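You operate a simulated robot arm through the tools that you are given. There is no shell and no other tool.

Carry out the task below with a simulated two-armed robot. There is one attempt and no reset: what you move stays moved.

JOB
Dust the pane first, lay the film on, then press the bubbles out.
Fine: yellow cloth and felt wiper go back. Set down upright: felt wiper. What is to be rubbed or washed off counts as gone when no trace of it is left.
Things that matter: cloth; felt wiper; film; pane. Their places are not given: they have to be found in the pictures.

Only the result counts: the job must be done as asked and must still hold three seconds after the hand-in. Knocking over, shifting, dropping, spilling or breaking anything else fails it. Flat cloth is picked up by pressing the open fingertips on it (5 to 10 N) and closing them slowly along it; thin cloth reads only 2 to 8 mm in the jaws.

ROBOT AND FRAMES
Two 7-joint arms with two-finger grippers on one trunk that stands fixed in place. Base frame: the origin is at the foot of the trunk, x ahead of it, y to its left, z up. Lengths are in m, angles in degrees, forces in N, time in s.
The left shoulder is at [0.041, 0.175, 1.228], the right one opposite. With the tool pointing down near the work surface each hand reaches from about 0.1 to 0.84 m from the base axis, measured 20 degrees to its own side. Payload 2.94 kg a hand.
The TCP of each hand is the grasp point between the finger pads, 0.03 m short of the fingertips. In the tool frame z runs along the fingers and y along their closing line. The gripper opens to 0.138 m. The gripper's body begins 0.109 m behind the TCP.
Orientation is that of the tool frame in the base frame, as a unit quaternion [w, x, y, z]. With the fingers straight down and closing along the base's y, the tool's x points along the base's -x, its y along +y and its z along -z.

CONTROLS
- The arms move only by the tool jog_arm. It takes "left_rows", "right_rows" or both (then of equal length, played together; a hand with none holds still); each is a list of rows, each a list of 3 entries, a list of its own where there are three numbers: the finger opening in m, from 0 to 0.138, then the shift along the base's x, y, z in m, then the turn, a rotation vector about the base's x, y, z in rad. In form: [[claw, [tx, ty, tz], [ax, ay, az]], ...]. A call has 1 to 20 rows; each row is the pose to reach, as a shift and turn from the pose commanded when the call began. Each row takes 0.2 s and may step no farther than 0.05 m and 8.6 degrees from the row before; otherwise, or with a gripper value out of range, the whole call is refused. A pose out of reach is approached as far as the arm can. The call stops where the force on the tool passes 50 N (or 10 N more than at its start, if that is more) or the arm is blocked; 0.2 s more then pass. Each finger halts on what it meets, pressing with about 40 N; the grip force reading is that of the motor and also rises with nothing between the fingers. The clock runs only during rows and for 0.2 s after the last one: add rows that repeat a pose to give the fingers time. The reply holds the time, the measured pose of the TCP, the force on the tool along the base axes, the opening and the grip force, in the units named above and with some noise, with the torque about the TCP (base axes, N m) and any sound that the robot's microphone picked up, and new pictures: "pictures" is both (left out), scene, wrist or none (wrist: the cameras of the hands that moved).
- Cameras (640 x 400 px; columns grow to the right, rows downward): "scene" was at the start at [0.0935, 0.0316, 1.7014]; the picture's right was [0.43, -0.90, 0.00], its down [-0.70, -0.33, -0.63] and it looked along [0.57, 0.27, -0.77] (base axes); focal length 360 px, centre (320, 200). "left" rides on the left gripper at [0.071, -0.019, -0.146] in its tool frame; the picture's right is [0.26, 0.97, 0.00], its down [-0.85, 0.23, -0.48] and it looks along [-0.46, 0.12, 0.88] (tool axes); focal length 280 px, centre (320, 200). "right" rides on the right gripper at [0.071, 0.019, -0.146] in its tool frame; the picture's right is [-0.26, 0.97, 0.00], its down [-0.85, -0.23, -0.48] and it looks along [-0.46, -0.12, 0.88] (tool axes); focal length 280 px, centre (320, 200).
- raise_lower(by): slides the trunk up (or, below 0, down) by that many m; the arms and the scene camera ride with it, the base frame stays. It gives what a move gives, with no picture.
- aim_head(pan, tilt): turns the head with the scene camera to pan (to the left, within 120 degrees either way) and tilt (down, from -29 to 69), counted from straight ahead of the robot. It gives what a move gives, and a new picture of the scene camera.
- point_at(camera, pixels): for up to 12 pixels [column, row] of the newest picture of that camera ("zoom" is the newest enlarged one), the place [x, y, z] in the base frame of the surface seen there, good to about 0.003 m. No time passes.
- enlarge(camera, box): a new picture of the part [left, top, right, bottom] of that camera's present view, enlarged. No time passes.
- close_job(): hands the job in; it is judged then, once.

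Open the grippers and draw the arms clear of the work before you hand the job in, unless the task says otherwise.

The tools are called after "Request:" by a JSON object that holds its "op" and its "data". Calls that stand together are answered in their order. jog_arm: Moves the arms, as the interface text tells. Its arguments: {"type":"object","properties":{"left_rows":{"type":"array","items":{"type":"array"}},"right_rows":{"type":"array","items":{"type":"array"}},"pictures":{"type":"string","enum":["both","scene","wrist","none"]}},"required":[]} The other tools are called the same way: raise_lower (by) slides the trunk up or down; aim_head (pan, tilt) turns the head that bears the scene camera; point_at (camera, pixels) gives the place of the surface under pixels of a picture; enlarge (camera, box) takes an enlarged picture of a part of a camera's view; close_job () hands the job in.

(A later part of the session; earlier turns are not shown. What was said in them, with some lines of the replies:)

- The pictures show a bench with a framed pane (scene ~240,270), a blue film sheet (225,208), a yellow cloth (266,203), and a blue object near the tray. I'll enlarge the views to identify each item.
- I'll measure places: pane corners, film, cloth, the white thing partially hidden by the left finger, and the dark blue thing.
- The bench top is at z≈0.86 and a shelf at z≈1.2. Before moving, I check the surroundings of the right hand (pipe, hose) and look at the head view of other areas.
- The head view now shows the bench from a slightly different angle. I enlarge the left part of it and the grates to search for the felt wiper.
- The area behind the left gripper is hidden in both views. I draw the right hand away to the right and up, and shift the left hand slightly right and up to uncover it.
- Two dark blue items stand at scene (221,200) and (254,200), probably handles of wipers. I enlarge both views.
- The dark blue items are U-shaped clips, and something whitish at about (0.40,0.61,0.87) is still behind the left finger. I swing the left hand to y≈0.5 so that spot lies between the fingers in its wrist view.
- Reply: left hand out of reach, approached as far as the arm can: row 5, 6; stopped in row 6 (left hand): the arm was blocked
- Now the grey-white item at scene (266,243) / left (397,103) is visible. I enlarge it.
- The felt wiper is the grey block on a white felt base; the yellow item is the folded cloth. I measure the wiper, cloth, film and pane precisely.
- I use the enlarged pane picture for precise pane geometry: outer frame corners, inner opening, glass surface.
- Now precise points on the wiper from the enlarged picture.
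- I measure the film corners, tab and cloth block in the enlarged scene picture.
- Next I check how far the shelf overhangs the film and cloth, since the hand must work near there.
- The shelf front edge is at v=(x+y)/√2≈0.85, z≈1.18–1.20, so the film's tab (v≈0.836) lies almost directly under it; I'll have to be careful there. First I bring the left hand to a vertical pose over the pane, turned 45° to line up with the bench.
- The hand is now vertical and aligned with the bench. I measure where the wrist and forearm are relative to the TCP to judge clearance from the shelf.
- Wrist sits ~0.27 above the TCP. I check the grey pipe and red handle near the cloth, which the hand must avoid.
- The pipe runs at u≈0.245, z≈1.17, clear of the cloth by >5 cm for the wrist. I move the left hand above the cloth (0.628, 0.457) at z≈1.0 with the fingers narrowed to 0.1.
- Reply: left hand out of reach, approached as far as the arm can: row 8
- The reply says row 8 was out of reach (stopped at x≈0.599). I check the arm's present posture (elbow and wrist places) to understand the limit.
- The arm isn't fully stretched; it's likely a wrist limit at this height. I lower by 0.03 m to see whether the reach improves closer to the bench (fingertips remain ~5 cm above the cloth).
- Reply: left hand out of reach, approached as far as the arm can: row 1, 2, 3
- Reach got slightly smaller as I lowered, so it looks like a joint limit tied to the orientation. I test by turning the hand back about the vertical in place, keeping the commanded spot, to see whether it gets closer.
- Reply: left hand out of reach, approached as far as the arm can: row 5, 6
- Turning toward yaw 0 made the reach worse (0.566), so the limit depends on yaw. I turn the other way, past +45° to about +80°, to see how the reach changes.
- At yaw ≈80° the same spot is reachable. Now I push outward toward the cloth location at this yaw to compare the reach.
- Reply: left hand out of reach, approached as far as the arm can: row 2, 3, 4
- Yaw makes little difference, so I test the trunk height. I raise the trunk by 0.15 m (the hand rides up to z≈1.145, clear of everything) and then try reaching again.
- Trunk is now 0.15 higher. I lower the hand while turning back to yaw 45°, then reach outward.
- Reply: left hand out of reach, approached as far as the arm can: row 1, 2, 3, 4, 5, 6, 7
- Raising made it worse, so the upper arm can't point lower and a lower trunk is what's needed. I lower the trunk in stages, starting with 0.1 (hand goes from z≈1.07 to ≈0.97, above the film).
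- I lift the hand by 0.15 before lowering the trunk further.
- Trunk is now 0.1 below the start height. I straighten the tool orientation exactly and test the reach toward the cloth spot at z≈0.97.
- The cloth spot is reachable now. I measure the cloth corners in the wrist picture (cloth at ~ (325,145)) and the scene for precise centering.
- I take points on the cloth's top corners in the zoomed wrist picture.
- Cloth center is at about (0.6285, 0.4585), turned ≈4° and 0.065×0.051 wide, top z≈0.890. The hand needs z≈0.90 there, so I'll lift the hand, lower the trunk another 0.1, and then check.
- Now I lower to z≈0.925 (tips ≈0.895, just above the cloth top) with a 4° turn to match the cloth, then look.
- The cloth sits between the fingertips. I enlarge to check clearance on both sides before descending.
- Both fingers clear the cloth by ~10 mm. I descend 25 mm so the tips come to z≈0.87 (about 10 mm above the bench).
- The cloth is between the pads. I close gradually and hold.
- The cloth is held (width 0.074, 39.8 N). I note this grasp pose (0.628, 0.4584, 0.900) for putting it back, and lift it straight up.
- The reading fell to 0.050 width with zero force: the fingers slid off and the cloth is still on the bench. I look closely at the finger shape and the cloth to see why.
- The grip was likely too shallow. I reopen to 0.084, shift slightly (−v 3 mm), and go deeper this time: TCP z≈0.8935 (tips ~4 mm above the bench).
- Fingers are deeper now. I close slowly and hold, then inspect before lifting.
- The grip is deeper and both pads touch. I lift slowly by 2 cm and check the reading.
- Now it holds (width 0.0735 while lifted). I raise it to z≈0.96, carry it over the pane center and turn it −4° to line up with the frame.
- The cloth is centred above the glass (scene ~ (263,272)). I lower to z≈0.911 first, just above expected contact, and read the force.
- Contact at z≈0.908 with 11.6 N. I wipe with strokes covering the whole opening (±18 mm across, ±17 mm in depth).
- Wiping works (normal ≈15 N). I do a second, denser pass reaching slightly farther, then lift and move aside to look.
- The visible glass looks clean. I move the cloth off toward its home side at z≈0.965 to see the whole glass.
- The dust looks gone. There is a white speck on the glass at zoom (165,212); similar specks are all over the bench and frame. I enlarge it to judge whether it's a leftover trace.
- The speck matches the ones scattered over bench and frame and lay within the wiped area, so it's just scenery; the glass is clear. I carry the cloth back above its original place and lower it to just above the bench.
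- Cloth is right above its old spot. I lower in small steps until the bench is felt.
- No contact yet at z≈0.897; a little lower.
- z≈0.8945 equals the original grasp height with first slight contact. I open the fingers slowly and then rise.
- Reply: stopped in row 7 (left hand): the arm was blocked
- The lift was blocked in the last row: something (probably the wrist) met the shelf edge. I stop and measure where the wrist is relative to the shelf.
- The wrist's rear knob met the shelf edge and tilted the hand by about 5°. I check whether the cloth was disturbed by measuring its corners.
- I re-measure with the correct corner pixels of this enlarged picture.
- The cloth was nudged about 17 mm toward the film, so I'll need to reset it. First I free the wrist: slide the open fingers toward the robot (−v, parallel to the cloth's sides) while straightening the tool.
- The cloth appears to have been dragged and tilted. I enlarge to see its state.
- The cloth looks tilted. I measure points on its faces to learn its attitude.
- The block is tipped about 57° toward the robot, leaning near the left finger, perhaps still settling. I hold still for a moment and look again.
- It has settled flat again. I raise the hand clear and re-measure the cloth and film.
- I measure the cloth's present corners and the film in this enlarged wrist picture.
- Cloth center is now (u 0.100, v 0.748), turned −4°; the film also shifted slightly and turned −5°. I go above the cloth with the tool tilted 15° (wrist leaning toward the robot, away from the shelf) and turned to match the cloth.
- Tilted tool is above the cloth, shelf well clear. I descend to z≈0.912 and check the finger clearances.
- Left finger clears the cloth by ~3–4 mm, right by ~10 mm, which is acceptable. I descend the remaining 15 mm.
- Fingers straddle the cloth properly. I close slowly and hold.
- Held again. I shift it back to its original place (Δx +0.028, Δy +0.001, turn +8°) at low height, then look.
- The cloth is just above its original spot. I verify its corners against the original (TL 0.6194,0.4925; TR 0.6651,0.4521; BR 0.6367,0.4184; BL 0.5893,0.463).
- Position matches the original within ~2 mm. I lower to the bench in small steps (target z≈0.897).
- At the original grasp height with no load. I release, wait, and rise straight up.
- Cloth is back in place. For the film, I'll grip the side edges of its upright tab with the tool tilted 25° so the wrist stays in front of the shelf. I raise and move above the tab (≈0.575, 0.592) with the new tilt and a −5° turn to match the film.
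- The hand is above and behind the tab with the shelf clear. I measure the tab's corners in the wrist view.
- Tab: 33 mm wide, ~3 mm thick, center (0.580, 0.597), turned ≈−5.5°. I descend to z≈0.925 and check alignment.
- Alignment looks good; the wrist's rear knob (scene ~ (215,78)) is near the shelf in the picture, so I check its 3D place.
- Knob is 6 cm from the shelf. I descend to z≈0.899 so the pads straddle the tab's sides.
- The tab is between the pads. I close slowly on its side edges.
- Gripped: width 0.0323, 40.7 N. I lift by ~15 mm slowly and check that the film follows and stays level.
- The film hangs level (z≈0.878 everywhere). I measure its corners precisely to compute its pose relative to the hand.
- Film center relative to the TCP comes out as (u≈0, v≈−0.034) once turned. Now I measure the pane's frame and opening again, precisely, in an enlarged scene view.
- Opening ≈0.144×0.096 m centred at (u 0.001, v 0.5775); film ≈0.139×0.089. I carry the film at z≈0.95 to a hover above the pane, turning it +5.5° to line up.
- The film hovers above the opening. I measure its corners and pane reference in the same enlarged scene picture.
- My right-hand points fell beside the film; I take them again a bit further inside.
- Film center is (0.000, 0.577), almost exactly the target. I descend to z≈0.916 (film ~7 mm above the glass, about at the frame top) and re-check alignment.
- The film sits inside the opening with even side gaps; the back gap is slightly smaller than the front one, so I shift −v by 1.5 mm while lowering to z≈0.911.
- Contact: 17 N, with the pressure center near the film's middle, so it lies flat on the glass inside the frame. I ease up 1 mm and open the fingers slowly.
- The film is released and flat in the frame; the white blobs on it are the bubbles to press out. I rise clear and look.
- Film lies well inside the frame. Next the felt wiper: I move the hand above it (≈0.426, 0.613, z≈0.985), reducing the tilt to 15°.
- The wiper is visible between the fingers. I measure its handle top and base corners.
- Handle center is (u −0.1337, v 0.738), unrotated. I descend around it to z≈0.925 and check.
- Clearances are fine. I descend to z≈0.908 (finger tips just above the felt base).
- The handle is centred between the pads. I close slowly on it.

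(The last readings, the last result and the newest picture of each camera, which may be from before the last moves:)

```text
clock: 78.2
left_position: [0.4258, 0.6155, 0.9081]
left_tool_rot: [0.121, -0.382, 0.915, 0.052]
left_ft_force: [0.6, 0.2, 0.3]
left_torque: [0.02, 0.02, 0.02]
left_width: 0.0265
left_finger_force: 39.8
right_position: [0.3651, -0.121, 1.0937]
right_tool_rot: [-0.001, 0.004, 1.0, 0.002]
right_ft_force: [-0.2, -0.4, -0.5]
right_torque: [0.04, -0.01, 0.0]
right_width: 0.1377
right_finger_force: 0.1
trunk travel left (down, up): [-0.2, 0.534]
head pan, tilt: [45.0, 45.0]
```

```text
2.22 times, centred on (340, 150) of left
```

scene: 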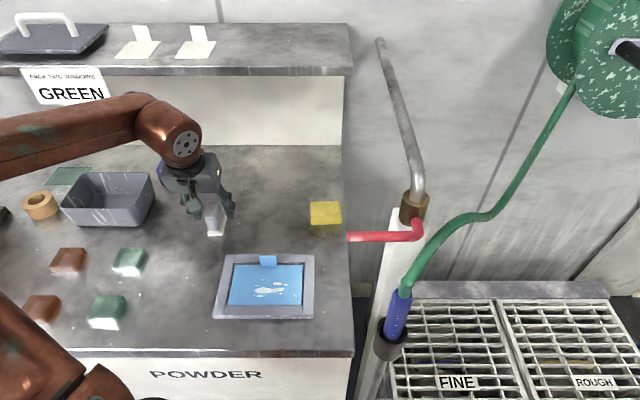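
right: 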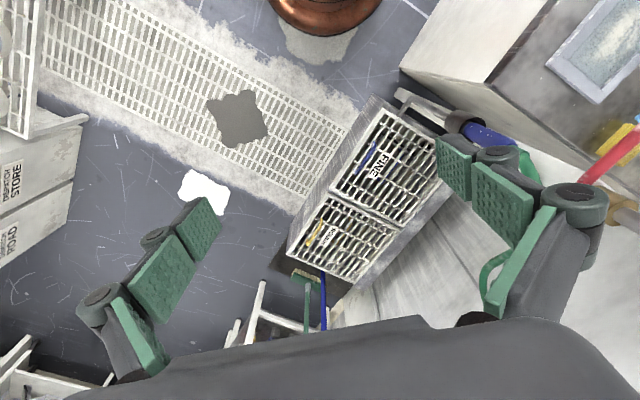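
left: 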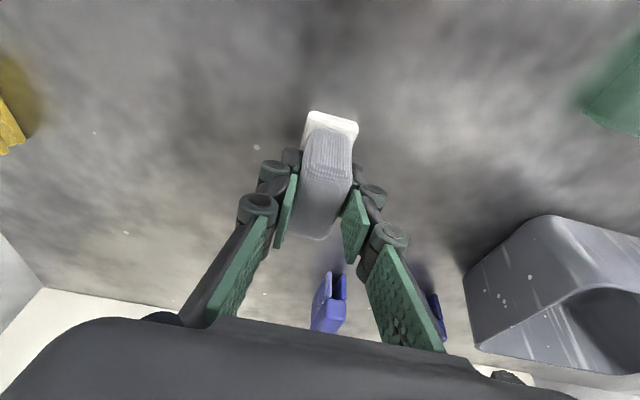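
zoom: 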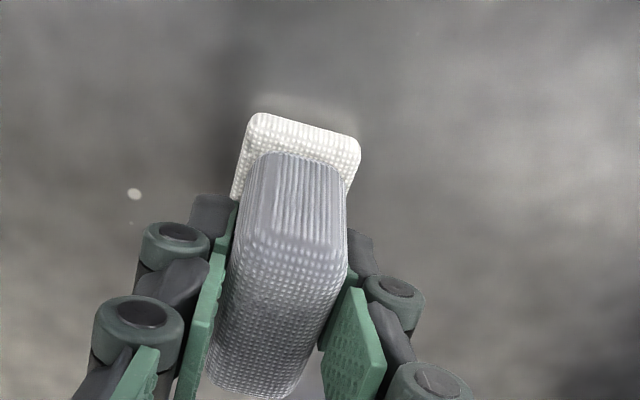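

Gripped (0.0265, 39.8 N). I note the home pose (0.4257, 0.6145, 0.909) and lift slowly.

Request:
{"op": "jog_arm", "data": {"left_rows": [[0.012, [0, 0, 0.004], [0, 0, 0]], [0.012, [0, 0, 0.01], [0, 0, 0]], [0.012, [0, 0, 0.02], [0, 0, 0]], [0.012, [0, 0, 0.035], [0, 0, 0]]]}}

Request:
{"op": "enlarge", "data": {"camera": "scene", "box": [150, 130, 250, 245]}}

```text
clock: 79.2
left_position: [0.4249, 0.6143, 0.9444]
left_tool_rot: [0.121, -0.383, 0.914, 0.052]
left_ft_force: [-0.2, 0.3, 0.0]
left_torque: [-0.02, -0.01, 0.02]
left_width: 0.0268
left_finger_force: 39.7
right_position: [0.3649, -0.122, 1.0932]
right_tool_rot: [-0.001, 0.003, 1.0, 0.002]
right_ft_force: [0.5, -0.4, -0.4]
right_torque: [0.0, -0.03, -0.03]
right_width: 0.138
right_finger_force: 0.1
trunk travel left (down, up): [-0.2, 0.534]
head pan, tilt: [45.0, 45.0]
```

scene: 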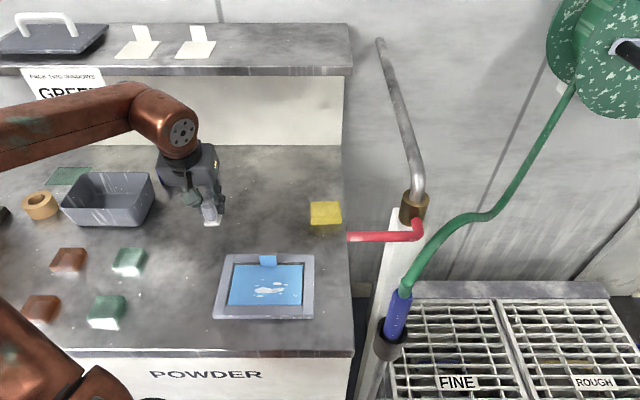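
left: 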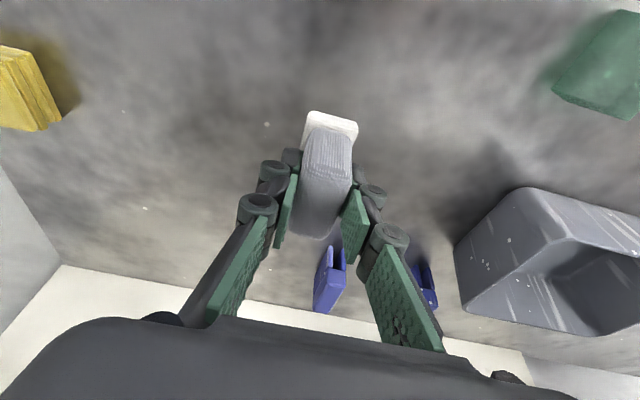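

```text
3.48 times, centred on (200, 188) of scene
```

zoom: 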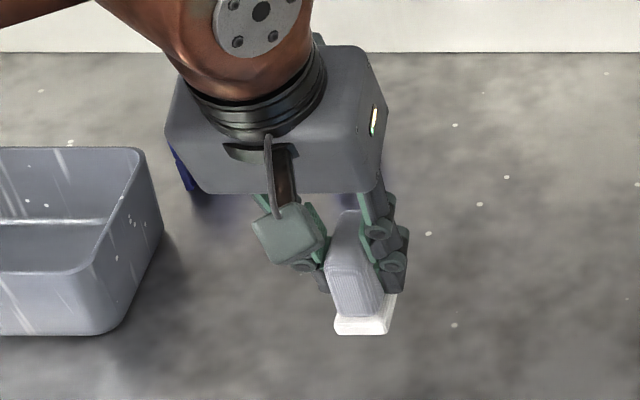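

The wiper is held upright. I carry it at z≈0.975 over to the film's centre line (start of strokes at u=0, v≈0.563) and lower to a hover.

Request:
{"op": "jog_arm", "data": {"left_rows": [[0.012, [0, 0, 0.02], [0, 0, 0]], [0.012, [-0.003, -0.02, 0.03], [0, 0, 0]], [0.012, [-0.007, -0.05, 0.03], [0, 0, 0]], [0.012, [-0.011, -0.085, 0.03], [0, 0, 0]], [0.012, [-0.016, -0.12, 0.03], [0, 0, 0]], [0.012, [-0.02, -0.155, 0.03], [0, 0, 0]], [0.012, [-0.025, -0.19, 0.03], [0, 0, 0]], [0.012, [-0.0288, -0.2183, 0.025], [0, 0, 0]], [0.012, [-0.0288, -0.2183, 0.01], [0, 0, 0]], [0.012, [-0.0288, -0.2183, -0.002], [0, 0, 0]]]}}

Request:
{"op": "enlarge", "data": {"camera": "scene", "box": [195, 225, 335, 325]}}

Request:
{"op": "enlarge", "data": {"camera": "left", "box": [160, 0, 520, 230]}}

```text
clock: 81.4
left_position: [0.3971, 0.395, 0.9425]
left_tool_rot: [0.12, -0.382, 0.915, 0.052]
left_ft_force: [-0.1, 0.0, -1.0]
left_torque: [0.0, 0.0, -0.01]
left_width: 0.027
left_finger_force: 40.1
right_position: [0.3642, -0.1232, 1.0927]
right_tool_rot: [0.0, 0.003, 1.0, 0.002]
right_ft_force: [-0.1, 1.2, 0.5]
right_torque: [0.0, -0.02, -0.02]
right_width: 0.1381
right_finger_force: 0.1
trunk travel left (down, up): [-0.2, 0.534]
head pan, tilt: [45.0, 45.0]
```

scene: 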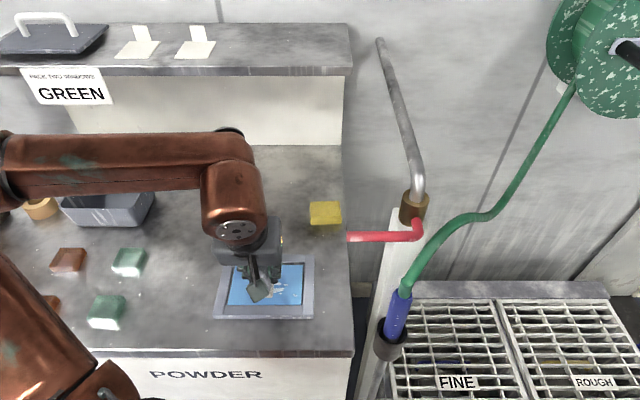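
left: 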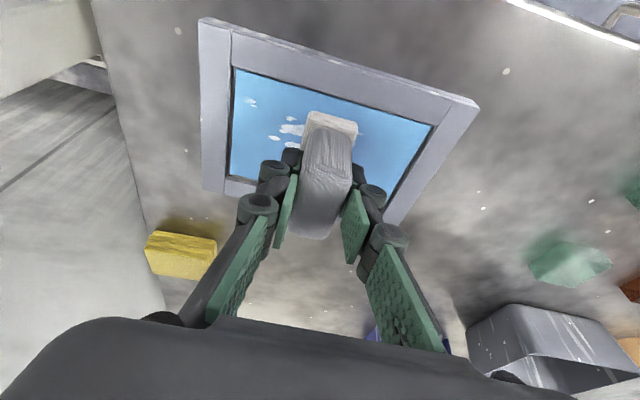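

```text
4.00 times, centred on (265, 275) of scene
```

zoom: 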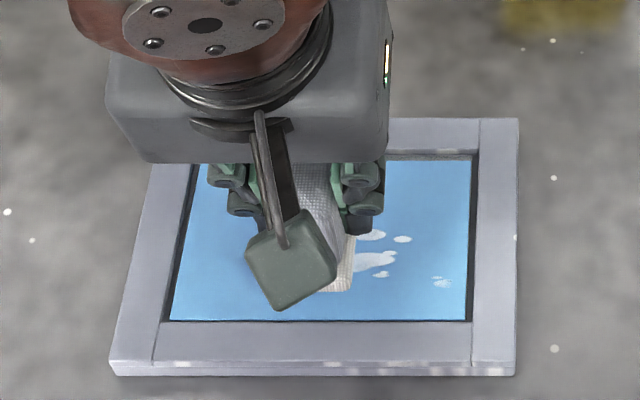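

```text
1.74 times, centred on (340, 115) of left
```

zoom: 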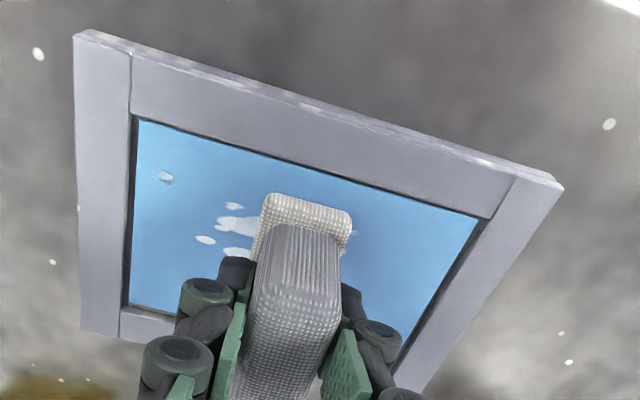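

Wiper hovers over the film. I lower gently to find contact.

Request:
{"op": "jog_arm", "data": {"left_rows": [[0.012, [0, 0, -0.008], [0, 0, 0]], [0.012, [0, 0, -0.014], [0, 0, 0]], [0.012, [0, 0, -0.0165], [0, 0, 0]]], "pictures": "none"}}

Request:
{"op": "jog_arm", "data": {"left_rows": [[0.012, [0, 0, -0.001], [0, 0, 0]], [0.012, [0, 0, -0.0015], [0, 0, 0]]], "pictures": "none"}}

```text
clock: 82.2
left_position: [0.3967, 0.3953, 0.9254]
left_tool_rot: [0.121, -0.383, 0.914, 0.051]
left_ft_force: [1.0, -0.2, -0.2]
left_torque: [-0.01, -0.02, 0.03]
left_width: 0.0269
left_finger_force: 40.0
right_position: [0.3653, -0.1208, 1.0924]
right_tool_rot: [-0.001, 0.002, 1.0, 0.002]
right_ft_force: [0.6, -0.3, 0.6]
right_torque: [0.02, 0.0, 0.0]
right_width: 0.1382
right_finger_force: 0.0
trunk travel left (down, up): [-0.2, 0.534]
head pan, tilt: [45.0, 45.0]
```

```text
clock: 82.8
left_position: [0.3959, 0.395, 0.9238]
left_tool_rot: [0.12, -0.383, 0.915, 0.051]
left_ft_force: [0.0, -0.6, -0.7]
left_torque: [-0.01, 0.0, 0.03]
left_width: 0.027
left_finger_force: 39.6
right_position: [0.3654, -0.1218, 1.0924]
right_tool_rot: [-0.001, 0.003, 1.0, 0.001]
right_ft_force: [-0.1, 0.8, 0.6]
right_torque: [0.0, -0.01, 0.0]
right_width: 0.1381
right_finger_force: 0.2
trunk travel left (down, up): [-0.2, 0.534]
head pan, tilt: [45.0, 45.0]
```

No contact yet at z≈0.924; I lower by another 2 mm.

Request:
{"op": "jog_arm", "data": {"left_rows": [[0.012, [0, 0, -0.001], [0, 0, 0]], [0.012, [0, 0, -0.002], [0, 0, 0]]], "pictures": "none"}}

```text
clock: 83.4
left_position: [0.3961, 0.3956, 0.9237]
left_tool_rot: [0.122, -0.384, 0.914, 0.05]
left_ft_force: [1.0, 0.8, 11.7]
left_torque: [0.05, 0.05, 0.01]
left_width: 0.0271
left_finger_force: 39.7
right_position: [0.3638, -0.122, 1.0939]
right_tool_rot: [0.0, 0.002, 1.0, 0.002]
right_ft_force: [0.1, 0.8, 0.1]
right_torque: [-0.01, 0.0, 0.02]
right_width: 0.1379
right_finger_force: 0.0
trunk travel left (down, up): [-0.2, 0.534]
head pan, tilt: [45.0, 45.0]
```

Contact with 11.7 N. I sweep outward from the centre: to the right edge, across to the left edge, back, then shift back 17 mm in depth and start the second lane.

Request:
{"op": "jog_arm", "data": {"left_rows": [[0.012, [0.0092, -0.0092, 0], [0, 0, 0]], [0.012, [0.0184, -0.0184, 0], [0, 0, 0]], [0.012, [0.0276, -0.0276, 0], [0, 0, 0]], [0.012, [0.0368, -0.0368, 0], [0, 0, 0]], [0.012, [0.0247, -0.0247, 0], [0, 0, 0]], [0.012, [0.012, -0.012, 0], [0, 0, 0]], [0.012, [0, 0, 0], [0, 0, 0]], [0.012, [-0.0092, 0.0092, 0], [0, 0, 0]], [0.012, [-0.0184, 0.0184, 0], [0, 0, 0]], [0.012, [-0.0276, 0.0276, 0], [0, 0, 0]], [0.012, [-0.0361, 0.0361, 0], [0, 0, 0]], [0.012, [-0.024, 0.024, 0], [0, 0, 0]], [0.012, [-0.012, 0.012, 0], [0, 0, 0]], [0.012, [0, 0, 0], [0, 0, 0]]]}}

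Request:
{"op": "enlarge", "data": {"camera": "scene", "box": [195, 225, 335, 325]}}

Request:
{"op": "enlarge", "data": {"camera": "left", "box": [160, 0, 520, 230]}}

```text
clock: 86.4
left_position: [0.3952, 0.3948, 0.9222]
left_tool_rot: [0.121, -0.383, 0.914, 0.051]
left_ft_force: [0.1, 1.1, 5.4]
left_torque: [-0.03, 0.05, -0.02]
left_width: 0.0268
left_finger_force: 40.0
right_position: [0.3651, -0.1228, 1.0919]
right_tool_rot: [0.0, 0.002, 1.0, 0.001]
right_ft_force: [-1.2, -0.3, 1.0]
right_torque: [0.02, -0.02, 0.0]
right_width: 0.1379
right_finger_force: 0.1
trunk travel left (down, up): [-0.2, 0.534]
head pan, tilt: [45.0, 45.0]
```

scene: 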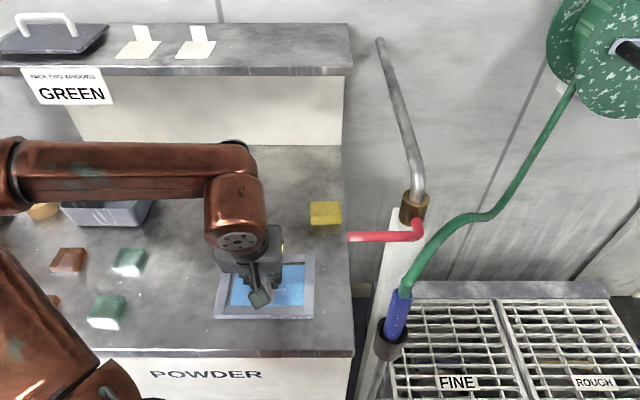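
left: 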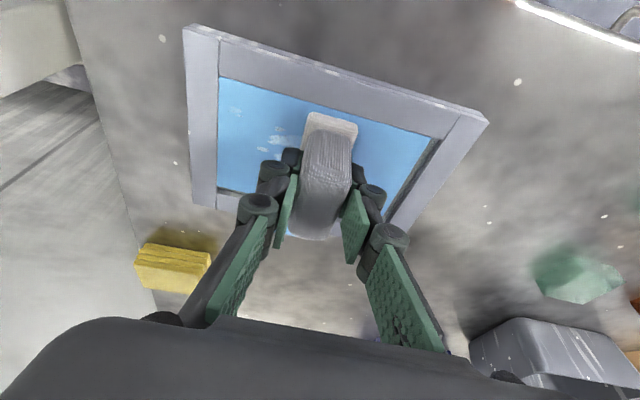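

```text
4.00 times, centred on (265, 275) of scene
```

zoom: 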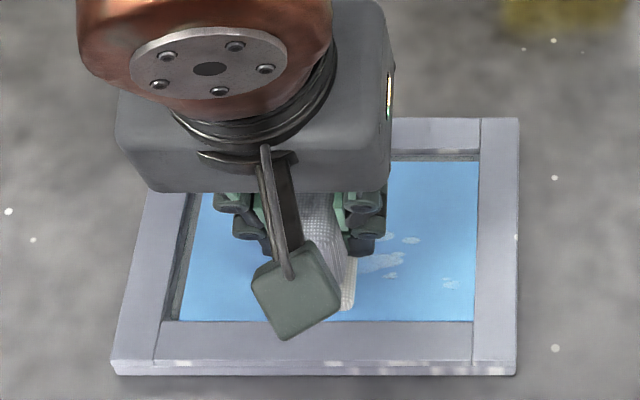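

```text
1.74 times, centred on (340, 115) of left
```

zoom: 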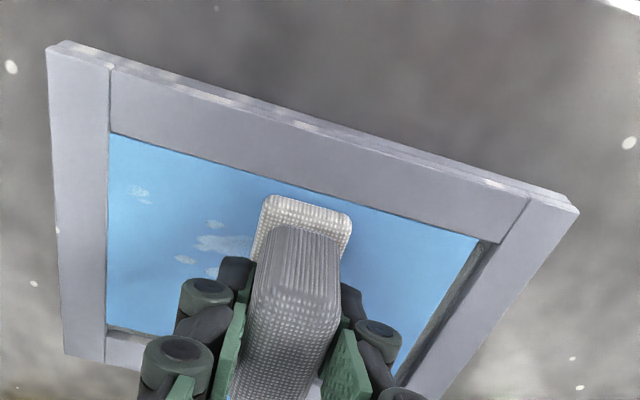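

The bubbles are fading but still visible. I press a bit harder (−0.8 mm) and do the second lane, 17 mm farther back, with full sweeps.

Request:
{"op": "jog_arm", "data": {"left_rows": [[0.012, [0.006, 0.006, -0.0008], [0, 0, 0]], [0.012, [0.012, 0.012, -0.0008], [0, 0, 0]], [0.012, [0.0212, 0.0028, -0.0008], [0, 0, 0]], [0.012, [0.0304, -0.0064, -0.0008], [0, 0, 0]], [0.012, [0.0396, -0.0156, -0.0008], [0, 0, 0]], [0.012, [0.0488, -0.0248, -0.0008], [0, 0, 0]], [0.012, [0.0365, -0.0125, -0.0008], [0, 0, 0]], [0.012, [0.0243, -0.0003, -0.0008], [0, 0, 0]], [0.012, [0.012, 0.012, -0.0008], [0, 0, 0]], [0.012, [0.0028, 0.0212, -0.0008], [0, 0, 0]], [0.012, [-0.0064, 0.0304, -0.0008], [0, 0, 0]], [0.012, [-0.0156, 0.0396, -0.0008], [0, 0, 0]], [0.012, [-0.0241, 0.0481, -0.0008], [0, 0, 0]], [0.012, [-0.012, 0.036, -0.0008], [0, 0, 0]], [0.012, [0.0, 0.024, -0.0008], [0, 0, 0]], [0.012, [0.012, 0.012, -0.0008], [0, 0, 0]], [0.012, [0.006, 0.006, -0.0008], [0, 0, 0]], [0.012, [0, 0, -0.0008], [0, 0, 0]]]}}

Request:
{"op": "enlarge", "data": {"camera": "scene", "box": [195, 225, 335, 325]}}

Request:
{"op": "enlarge", "data": {"camera": "left", "box": [160, 0, 520, 230]}}

```text
clock: 90.2
left_position: [0.3971, 0.3955, 0.9229]
left_tool_rot: [0.122, -0.383, 0.914, 0.051]
left_ft_force: [5.4, 4.2, 15.8]
left_torque: [0.14, -0.23, -0.02]
left_width: 0.0271
left_finger_force: 39.7
right_position: [0.3657, -0.1222, 1.0926]
right_tool_rot: [-0.001, 0.003, 1.0, 0.002]
right_ft_force: [-0.3, 0.4, -0.5]
right_torque: [0.01, 0.03, 0.0]
right_width: 0.138
right_finger_force: 0.0
trunk travel left (down, up): [-0.2, 0.534]
head pan, tilt: [45.0, 45.0]
```

scene: 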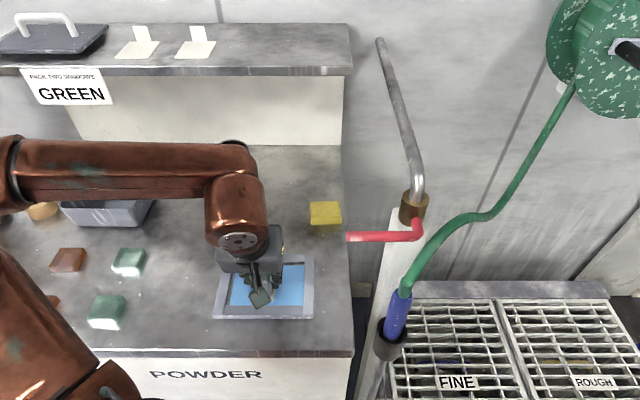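
left: 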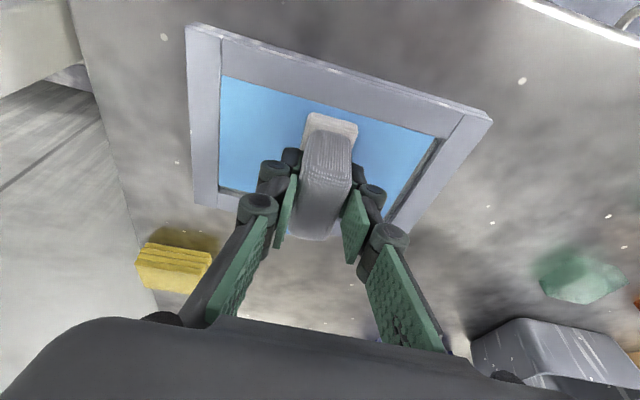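

```text
4.00 times, centred on (265, 275) of scene
```

zoom: 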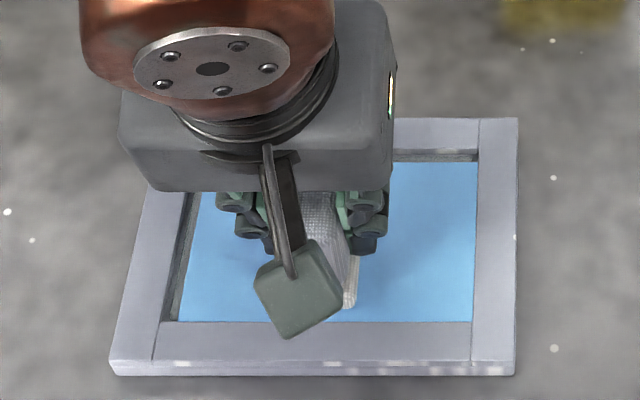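

```text
1.74 times, centred on (340, 115) of left
```

zoom: 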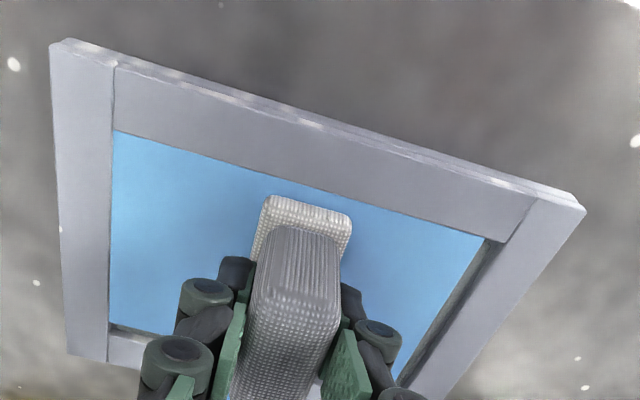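

The visible film is free of bubbles. The film has been dragged a few mm toward the right/front wall, so I make a small nudge back (−3.5 mm u, +3 mm v) while pressed, then lift off and look at the whole film.

Request:
{"op": "jog_arm", "data": {"left_rows": [[0.012, [-0.0002, 0.0023, 0], [0, 0, 0]], [0.012, [-0.0004, 0.0046, 0], [0, 0, 0]], [0.012, [-0.0004, 0.0046, 0.004], [0, 0, 0]], [0.012, [-0.0004, 0.0046, 0.015], [0, 0, 0]], [0.012, [-0.0004, 0.0046, 0.04], [0, 0, 0]], [0.012, [-0.02, 0.024, 0.052], [0, 0, 0]], [0.012, [-0.04, 0.044, 0.052], [0, 0, 0]], [0.012, [-0.055, 0.065, 0.052], [0, 0, 0]]]}}

Request:
{"op": "enlarge", "data": {"camera": "scene", "box": [205, 245, 325, 325]}}

Request:
{"op": "enlarge", "data": {"camera": "left", "box": [100, 0, 460, 230]}}

```text
clock: 92.0
left_position: [0.3406, 0.4608, 0.974]
left_tool_rot: [0.121, -0.382, 0.915, 0.05]
left_ft_force: [-0.3, 0.9, -1.1]
left_torque: [0.0, 0.0, 0.04]
left_width: 0.0268
left_finger_force: 40.0
right_position: [0.364, -0.1217, 1.093]
right_tool_rot: [0.0, 0.003, 1.0, 0.001]
right_ft_force: [-0.9, -1.0, -0.3]
right_torque: [0.01, -0.02, -0.01]
right_width: 0.138
right_finger_force: 0.0
trunk travel left (down, up): [-0.2, 0.534]
head pan, tilt: [45.0, 45.0]
```

scene: 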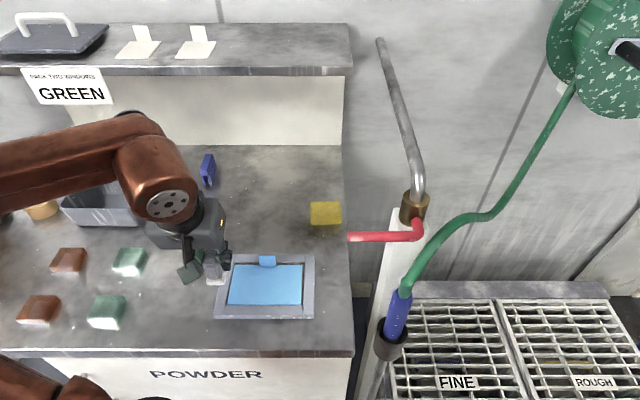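
left: 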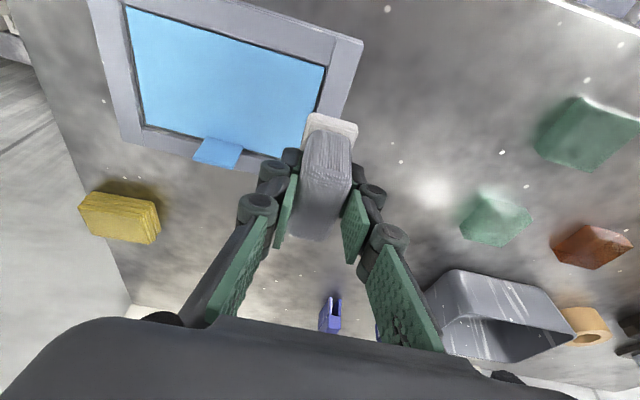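

```text
5.00 times, centred on (265, 285) of scene
```

zoom: 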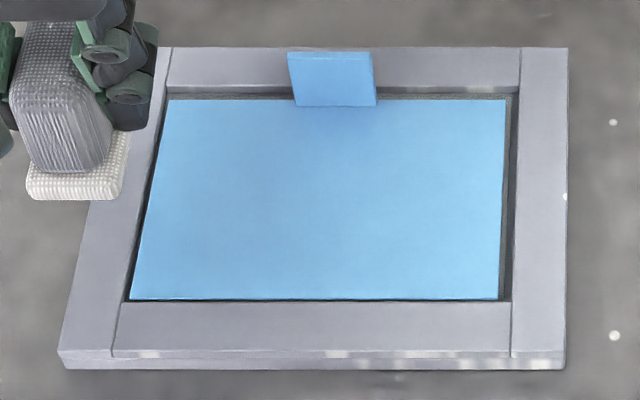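

```text
1.74 times, centred on (280, 115) of left
```

zoom: 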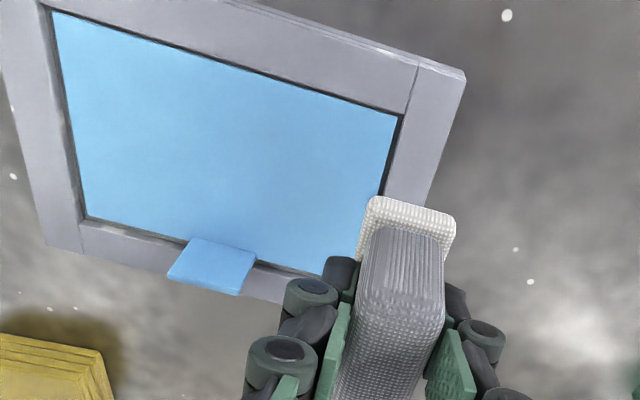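

All bubbles appear gone and the film lies centred within the frame. I enlarge strongly to look for faint remnants.

Request:
{"op": "enlarge", "data": {"camera": "scene", "box": [225, 260, 310, 310]}}

Request:
{"op": "enlarge", "data": {"camera": "left", "box": [120, 0, 330, 160]}}

```text
7.53 times, centred on (268, 285) of scene
```

zoom: 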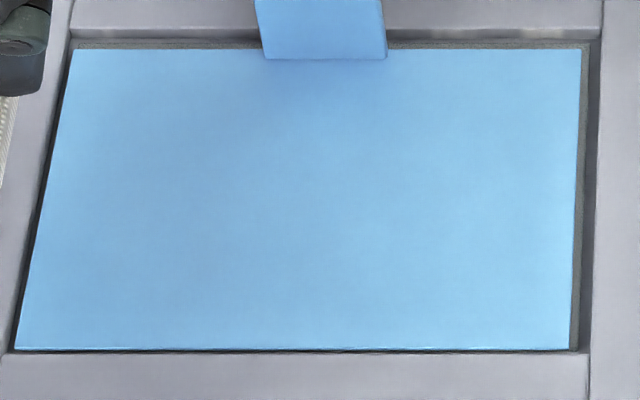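

```text
2.50 times, centred on (225, 80) of left
```

zoom: 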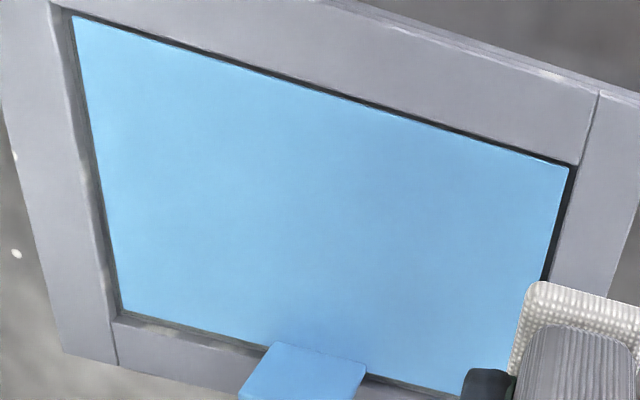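

I look once more at the middle, where a slightly lighter spot might be.

Request:
{"op": "enlarge", "data": {"camera": "scene", "box": [255, 278, 300, 306]}}

Request:
{"op": "enlarge", "data": {"camera": "scene", "box": [228, 275, 275, 306]}}

Request:
{"op": "enlarge", "data": {"camera": "left", "box": [130, 0, 230, 70]}}

```text
14.22 times, centred on (278, 292) of scene
```

zoom: 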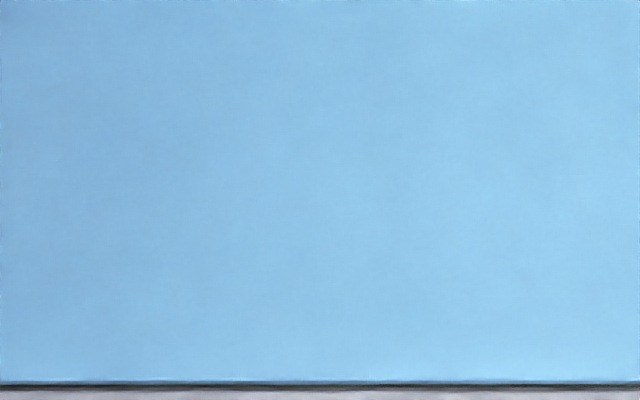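

```text
12.90 times, centred on (252, 290) of scene
```

zoom: 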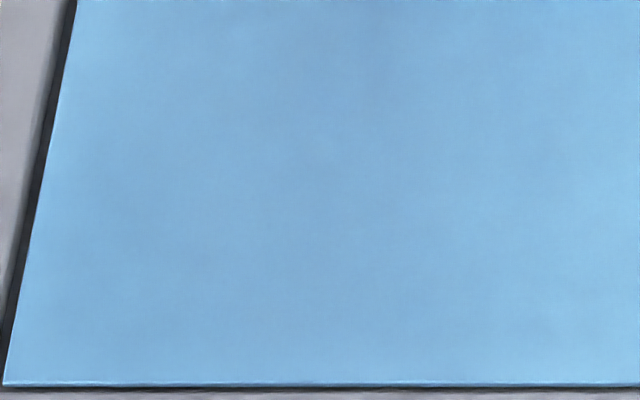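

```text
5.71 times, centred on (180, 35) of left
```

zoom: 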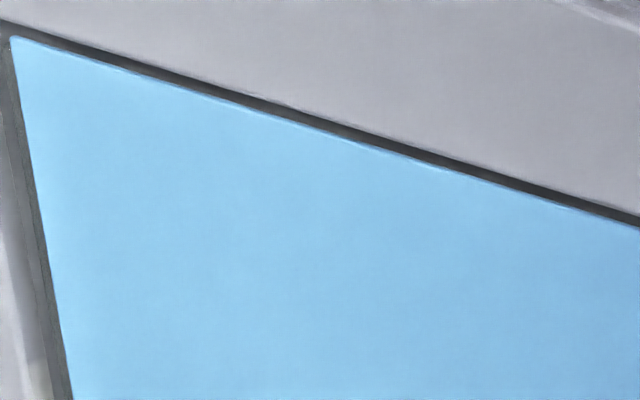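

The film is clean everywhere. I carry the wiper back above its home spot and lower to just above the bench.

Request:
{"op": "jog_arm", "data": {"left_rows": [[0.012, [0.014, 0.025, 0], [0, 0, 0]], [0.012, [0.031, 0.056, 0], [0, 0, 0]], [0.012, [0.049, 0.088, 0], [0, 0, 0]], [0.012, [0.067, 0.12, 0], [0, 0, 0]], [0.012, [0.08, 0.145, 0], [0, 0, 0]], [0.012, [0.0851, 0.1537, -0.01], [0, 0, 0]], [0.012, [0.0851, 0.1537, -0.03], [0, 0, 0]], [0.012, [0.0851, 0.1537, -0.048], [0, 0, 0]], [0.012, [0.0851, 0.1537, -0.059], [0, 0, 0]], [0.012, [0.0851, 0.1537, -0.059], [0, 0, 0]]]}}

Request:
{"op": "enlarge", "data": {"camera": "scene", "box": [150, 130, 250, 245]}}

Request:
{"op": "enlarge", "data": {"camera": "left", "box": [220, 60, 460, 240]}}

```text
clock: 94.2
left_position: [0.4258, 0.6149, 0.9154]
left_tool_rot: [0.121, -0.383, 0.914, 0.052]
left_ft_force: [0.1, 0.4, 0.3]
left_torque: [-0.02, 0.05, -0.01]
left_width: 0.0271
left_finger_force: 40.1
right_position: [0.365, -0.1224, 1.0929]
right_tool_rot: [-0.001, 0.004, 1.0, 0.002]
right_ft_force: [-0.9, 0.6, 0.4]
right_torque: [0.01, -0.01, -0.01]
right_width: 0.1382
right_finger_force: 0.1
trunk travel left (down, up): [-0.2, 0.534]
head pan, tilt: [45.0, 45.0]
```

scene: 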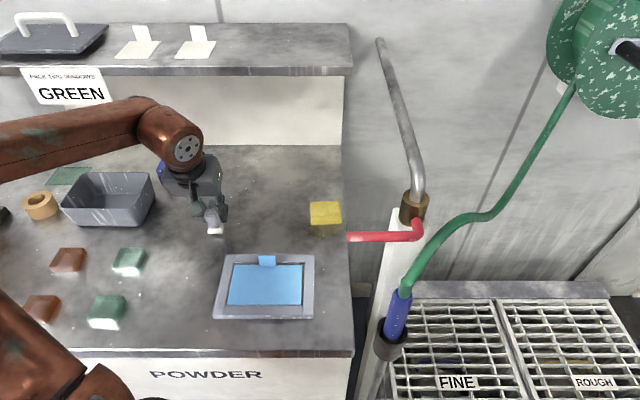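
left: 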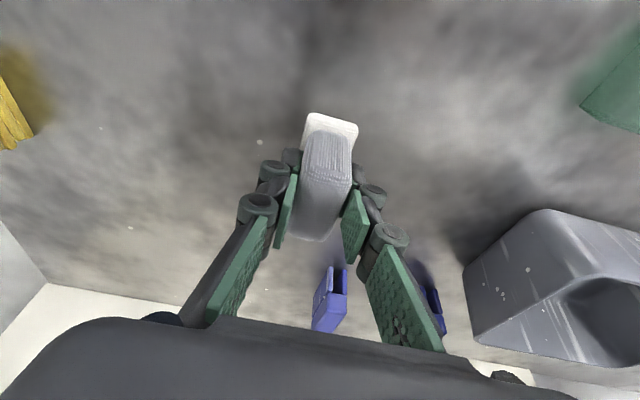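

```text
3.48 times, centred on (200, 188) of scene
```

zoom: 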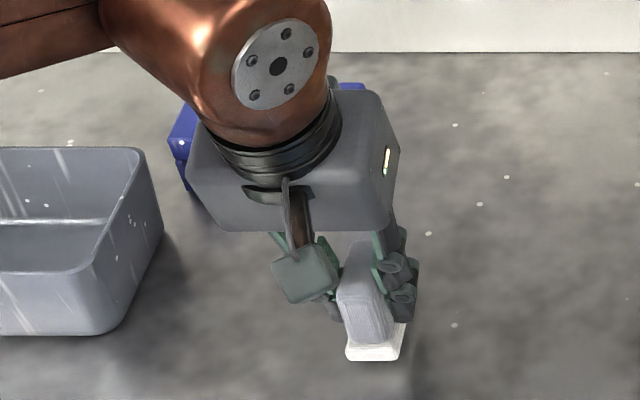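

```text
2.22 times, centred on (340, 150) of left
```

zoom: 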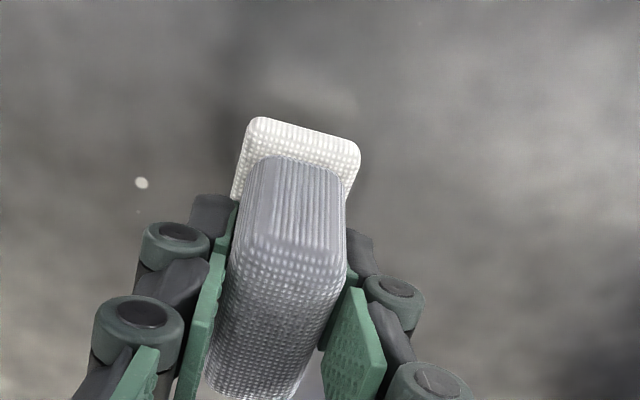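

Right above its home. I lower in small steps to the bench, watching the force.

Request:
{"op": "jog_arm", "data": {"left_rows": [[0.012, [0, 0, -0.003], [0, 0, 0]], [0.012, [0, 0, -0.0055], [0, 0, 0]]], "pictures": "none"}}

Request:
{"op": "jog_arm", "data": {"left_rows": [[0.012, [0, 0, -0.0008], [0, 0, 0]], [0.012, [0, 0, -0.0015], [0, 0, 0]]], "pictures": "none"}}

```text
clock: 94.8
left_position: [0.4269, 0.6146, 0.9086]
left_tool_rot: [0.12, -0.382, 0.915, 0.051]
left_ft_force: [0.2, 0.3, -1.2]
left_torque: [0.01, 0.03, 0.0]
left_width: 0.0272
left_finger_force: 40.1
right_position: [0.3646, -0.1211, 1.0926]
right_tool_rot: [-0.001, 0.002, 1.0, 0.001]
right_ft_force: [0.2, -0.2, 0.7]
right_torque: [0.03, 0.02, -0.03]
right_width: 0.1381
right_finger_force: 0.1
trunk travel left (down, up): [-0.2, 0.534]
head pan, tilt: [45.0, 45.0]
```

```text
clock: 95.4
left_position: [0.4263, 0.6148, 0.9074]
left_tool_rot: [0.12, -0.384, 0.914, 0.052]
left_ft_force: [0.8, -0.1, 0.1]
left_torque: [-0.01, 0.02, -0.03]
left_width: 0.0271
left_finger_force: 39.7
right_position: [0.3648, -0.1209, 1.0919]
right_tool_rot: [-0.001, 0.002, 1.0, 0.002]
right_ft_force: [0.4, -0.6, -0.1]
right_torque: [0.0, -0.02, 0.03]
right_width: 0.138
right_finger_force: 0.0
trunk travel left (down, up): [-0.2, 0.534]
head pan, tilt: [45.0, 45.0]
```

Still no load at z≈0.9075 (the wiper may sit slightly higher in the grip after pressing). A bit lower.

Request:
{"op": "jog_arm", "data": {"left_rows": [[0.012, [0, 0, -0.0008], [0, 0, 0]], [0.012, [0, 0, -0.0014], [0, 0, 0]]], "pictures": "none"}}

```text
clock: 96.0
left_position: [0.4262, 0.6134, 0.9078]
left_tool_rot: [0.121, -0.383, 0.914, 0.051]
left_ft_force: [0.1, 1.7, 5.0]
left_torque: [-0.02, 0.09, -0.04]
left_width: 0.0268
left_finger_force: 40.1
right_position: [0.3646, -0.1198, 1.0932]
right_tool_rot: [-0.001, 0.002, 1.0, 0.003]
right_ft_force: [1.3, -0.1, 0.3]
right_torque: [0.02, 0.01, 0.0]
right_width: 0.1381
right_finger_force: 0.1
trunk travel left (down, up): [-0.2, 0.534]
head pan, tilt: [45.0, 45.0]
```

Contact with 5 N: the wiper stands on the bench. I open slowly, pause, and rise straight up.

Request:
{"op": "jog_arm", "data": {"left_rows": [[0.028, [0, 0, 0.0005], [0, 0, 0]], [0.034, [0, 0, 0.0005], [0, 0, 0]], [0.044, [0, 0, 0.0005], [0, 0, 0]], [0.056, [0, 0, 0.0005], [0, 0, 0]], [0.06, [0, 0, 0.0005], [0, 0, 0]], [0.06, [0, 0, 0.012], [0, 0, 0]], [0.06, [0, 0, 0.03], [0, 0, 0]], [0.06, [0, 0, 0.06], [0, 0, 0]], [0.06, [0, 0, 0.08], [0, 0, 0]]]}}

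Request:
{"op": "enlarge", "data": {"camera": "left", "box": [220, 60, 460, 240]}}

```text
clock: 98.0
left_position: [0.4273, 0.6149, 0.9891]
left_tool_rot: [0.12, -0.383, 0.914, 0.052]
left_ft_force: [-0.1, -0.9, -0.5]
left_torque: [-0.01, 0.02, 0.03]
left_width: 0.0601
left_finger_force: 0.1
right_position: [0.3639, -0.1219, 1.0925]
right_tool_rot: [0.0, 0.003, 1.0, 0.002]
right_ft_force: [0.1, 1.0, -0.1]
right_torque: [0.0, 0.04, -0.01]
right_width: 0.1379
right_finger_force: 0.0
trunk travel left (down, up): [-0.2, 0.534]
head pan, tilt: [45.0, 45.0]
```

scene: 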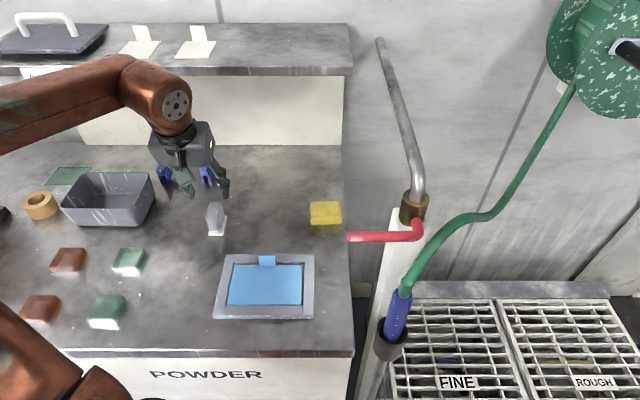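
left: 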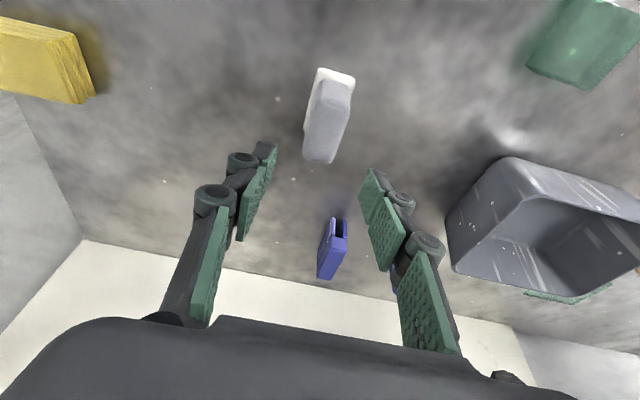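

```text
2.22 times, centred on (340, 150) of left
```

zoom: 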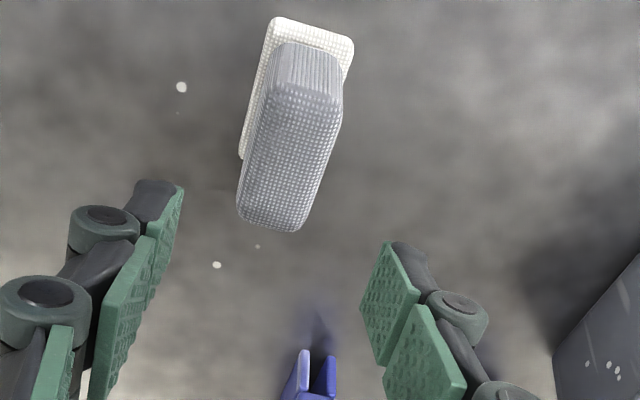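

The wiper stands upright at its home spot. I draw the left arm clear, back toward the robot and up.

Request:
{"op": "jog_arm", "data": {"left_rows": [[0.07, [-0.005, -0.005, 0.03], [0, 0, 0]], [0.08, [-0.03, -0.028, 0.05], [-0.03, 0.03, 0]], [0.09, [-0.06, -0.056, 0.065], [-0.06, 0.06, 0]], [0.1, [-0.09, -0.084, 0.075], [-0.09, 0.09, 0]], [0.1, [-0.12, -0.112, 0.085], [-0.12, 0.12, 0]], [0.1, [-0.145, -0.135, 0.09], [-0.15, 0.15, 0]]]}}

Request:
{"op": "enlarge", "data": {"camera": "scene", "box": [190, 180, 360, 330]}}

```text
clock: 99.4
left_position: [0.282, 0.4773, 1.0765]
left_tool_rot: [0.023, -0.386, 0.922, 0.012]
left_ft_force: [0.0, -0.5, 0.6]
left_torque: [-0.01, 0.0, 0.01]
left_width: 0.1
left_finger_force: 0.1
right_position: [0.3646, -0.1209, 1.0921]
right_tool_rot: [0.0, 0.003, 1.0, 0.002]
right_ft_force: [-0.9, -0.4, 0.2]
right_torque: [0.0, 0.02, -0.01]
right_width: 0.1378
right_finger_force: 0.0
trunk travel left (down, up): [-0.2, 0.534]
head pan, tilt: [45.0, 45.0]
```

scene: 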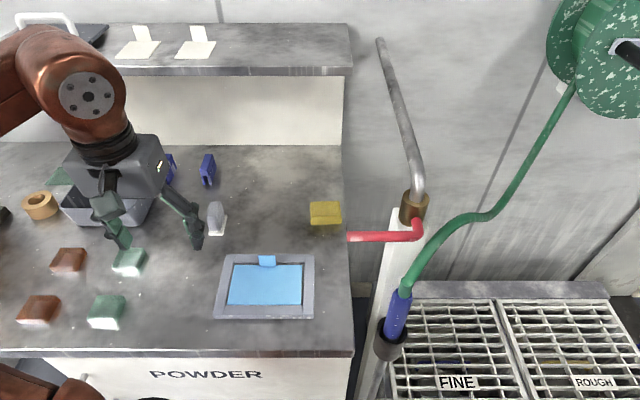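
left: 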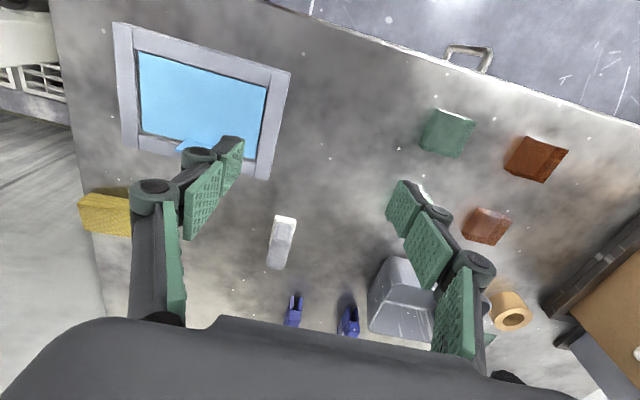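

```text
2.67 times, centred on (275, 255) of scene
```

zoom: 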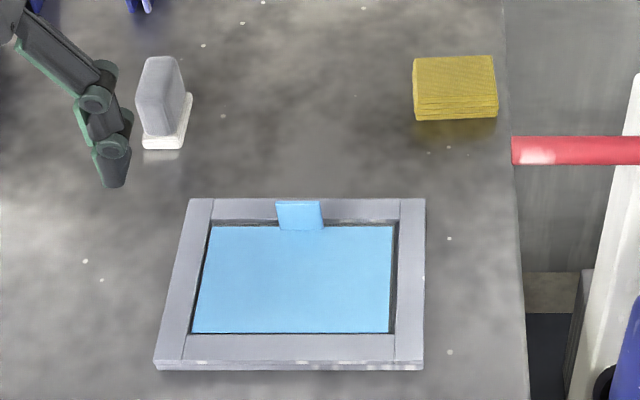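

All items look in place. I verify the cloth, wiper and pane coordinates against the originals before handing in.

Request:
{"op": "point_at", "data": {"camera": "zoom", "pixels": [[417, 62], [492, 60], [496, 100], [417, 103], [160, 75], [150, 95], [192, 204], [422, 204], [420, 355], [160, 355], [210, 230], [390, 330]]}}

Request:
{"op": "enlarge", "data": {"camera": "scene", "box": [225, 258, 310, 310]}}

```text
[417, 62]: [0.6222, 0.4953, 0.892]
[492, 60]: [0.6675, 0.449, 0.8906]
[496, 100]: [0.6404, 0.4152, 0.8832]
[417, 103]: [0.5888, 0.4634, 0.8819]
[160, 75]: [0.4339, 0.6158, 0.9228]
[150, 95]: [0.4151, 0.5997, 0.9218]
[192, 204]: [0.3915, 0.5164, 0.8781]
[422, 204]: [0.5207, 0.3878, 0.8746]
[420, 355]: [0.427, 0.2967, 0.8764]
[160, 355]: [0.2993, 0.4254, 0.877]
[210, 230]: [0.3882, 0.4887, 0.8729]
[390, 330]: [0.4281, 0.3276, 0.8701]
```

```text
7.53 times, centred on (268, 284) of scene
```

zoom: 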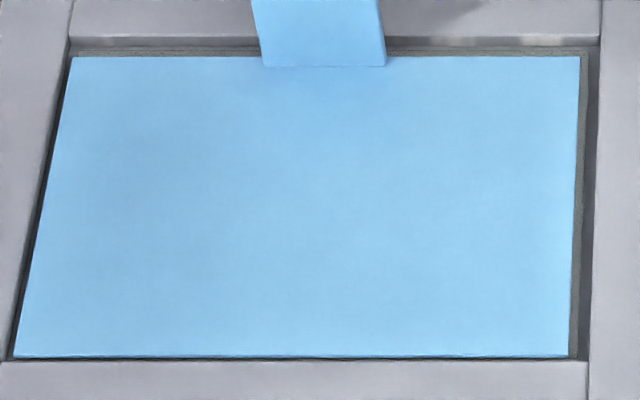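

Cloth (within ~3 mm), wiper (upright at its spot) and pane are all where they belong, the film is inside the frame with no bubbles, and both grippers are open and clear. I hand the job in.

Request:
{"op": "close_job", "data": {}}

```text
The job is handed in.
```

The job is done and handed in. The pane is dusted, the film lies inside the frame, and the bubbles are pressed out. No trace of dust or bubbles showed in the enlarged pictures. I don't have the judge's verdict.

- **Cloth:** the yellow cloth is back within about 3 mm of its original place. On the first return, the left wrist hit the shelf edge as it rose. The cloth was tipped and moved a few centimetres, and the film shifted slightly. I picked the cloth up again and reset it, and nothing else visibly moved.
- **Film:** it sits flat on the glass with its tab up, inside the frame opening. It slid a few millimetres during the pressing, and I nudged it back toward the centre.
- **Felt wiper:** it stands upright at its original spot.
- **White speck:** before the film went on, one round white speck was visible on the glass. It matched the specks scattered over the bench and frame and stayed after wiping, so I took it as part of the scenery. It is now under the film.
- **Robot:** both grippers are open and clear of the pane, cloth and wiper. The trunk is 0.2 m lower than at the start, because the left arm could not reach the cloth otherwise.
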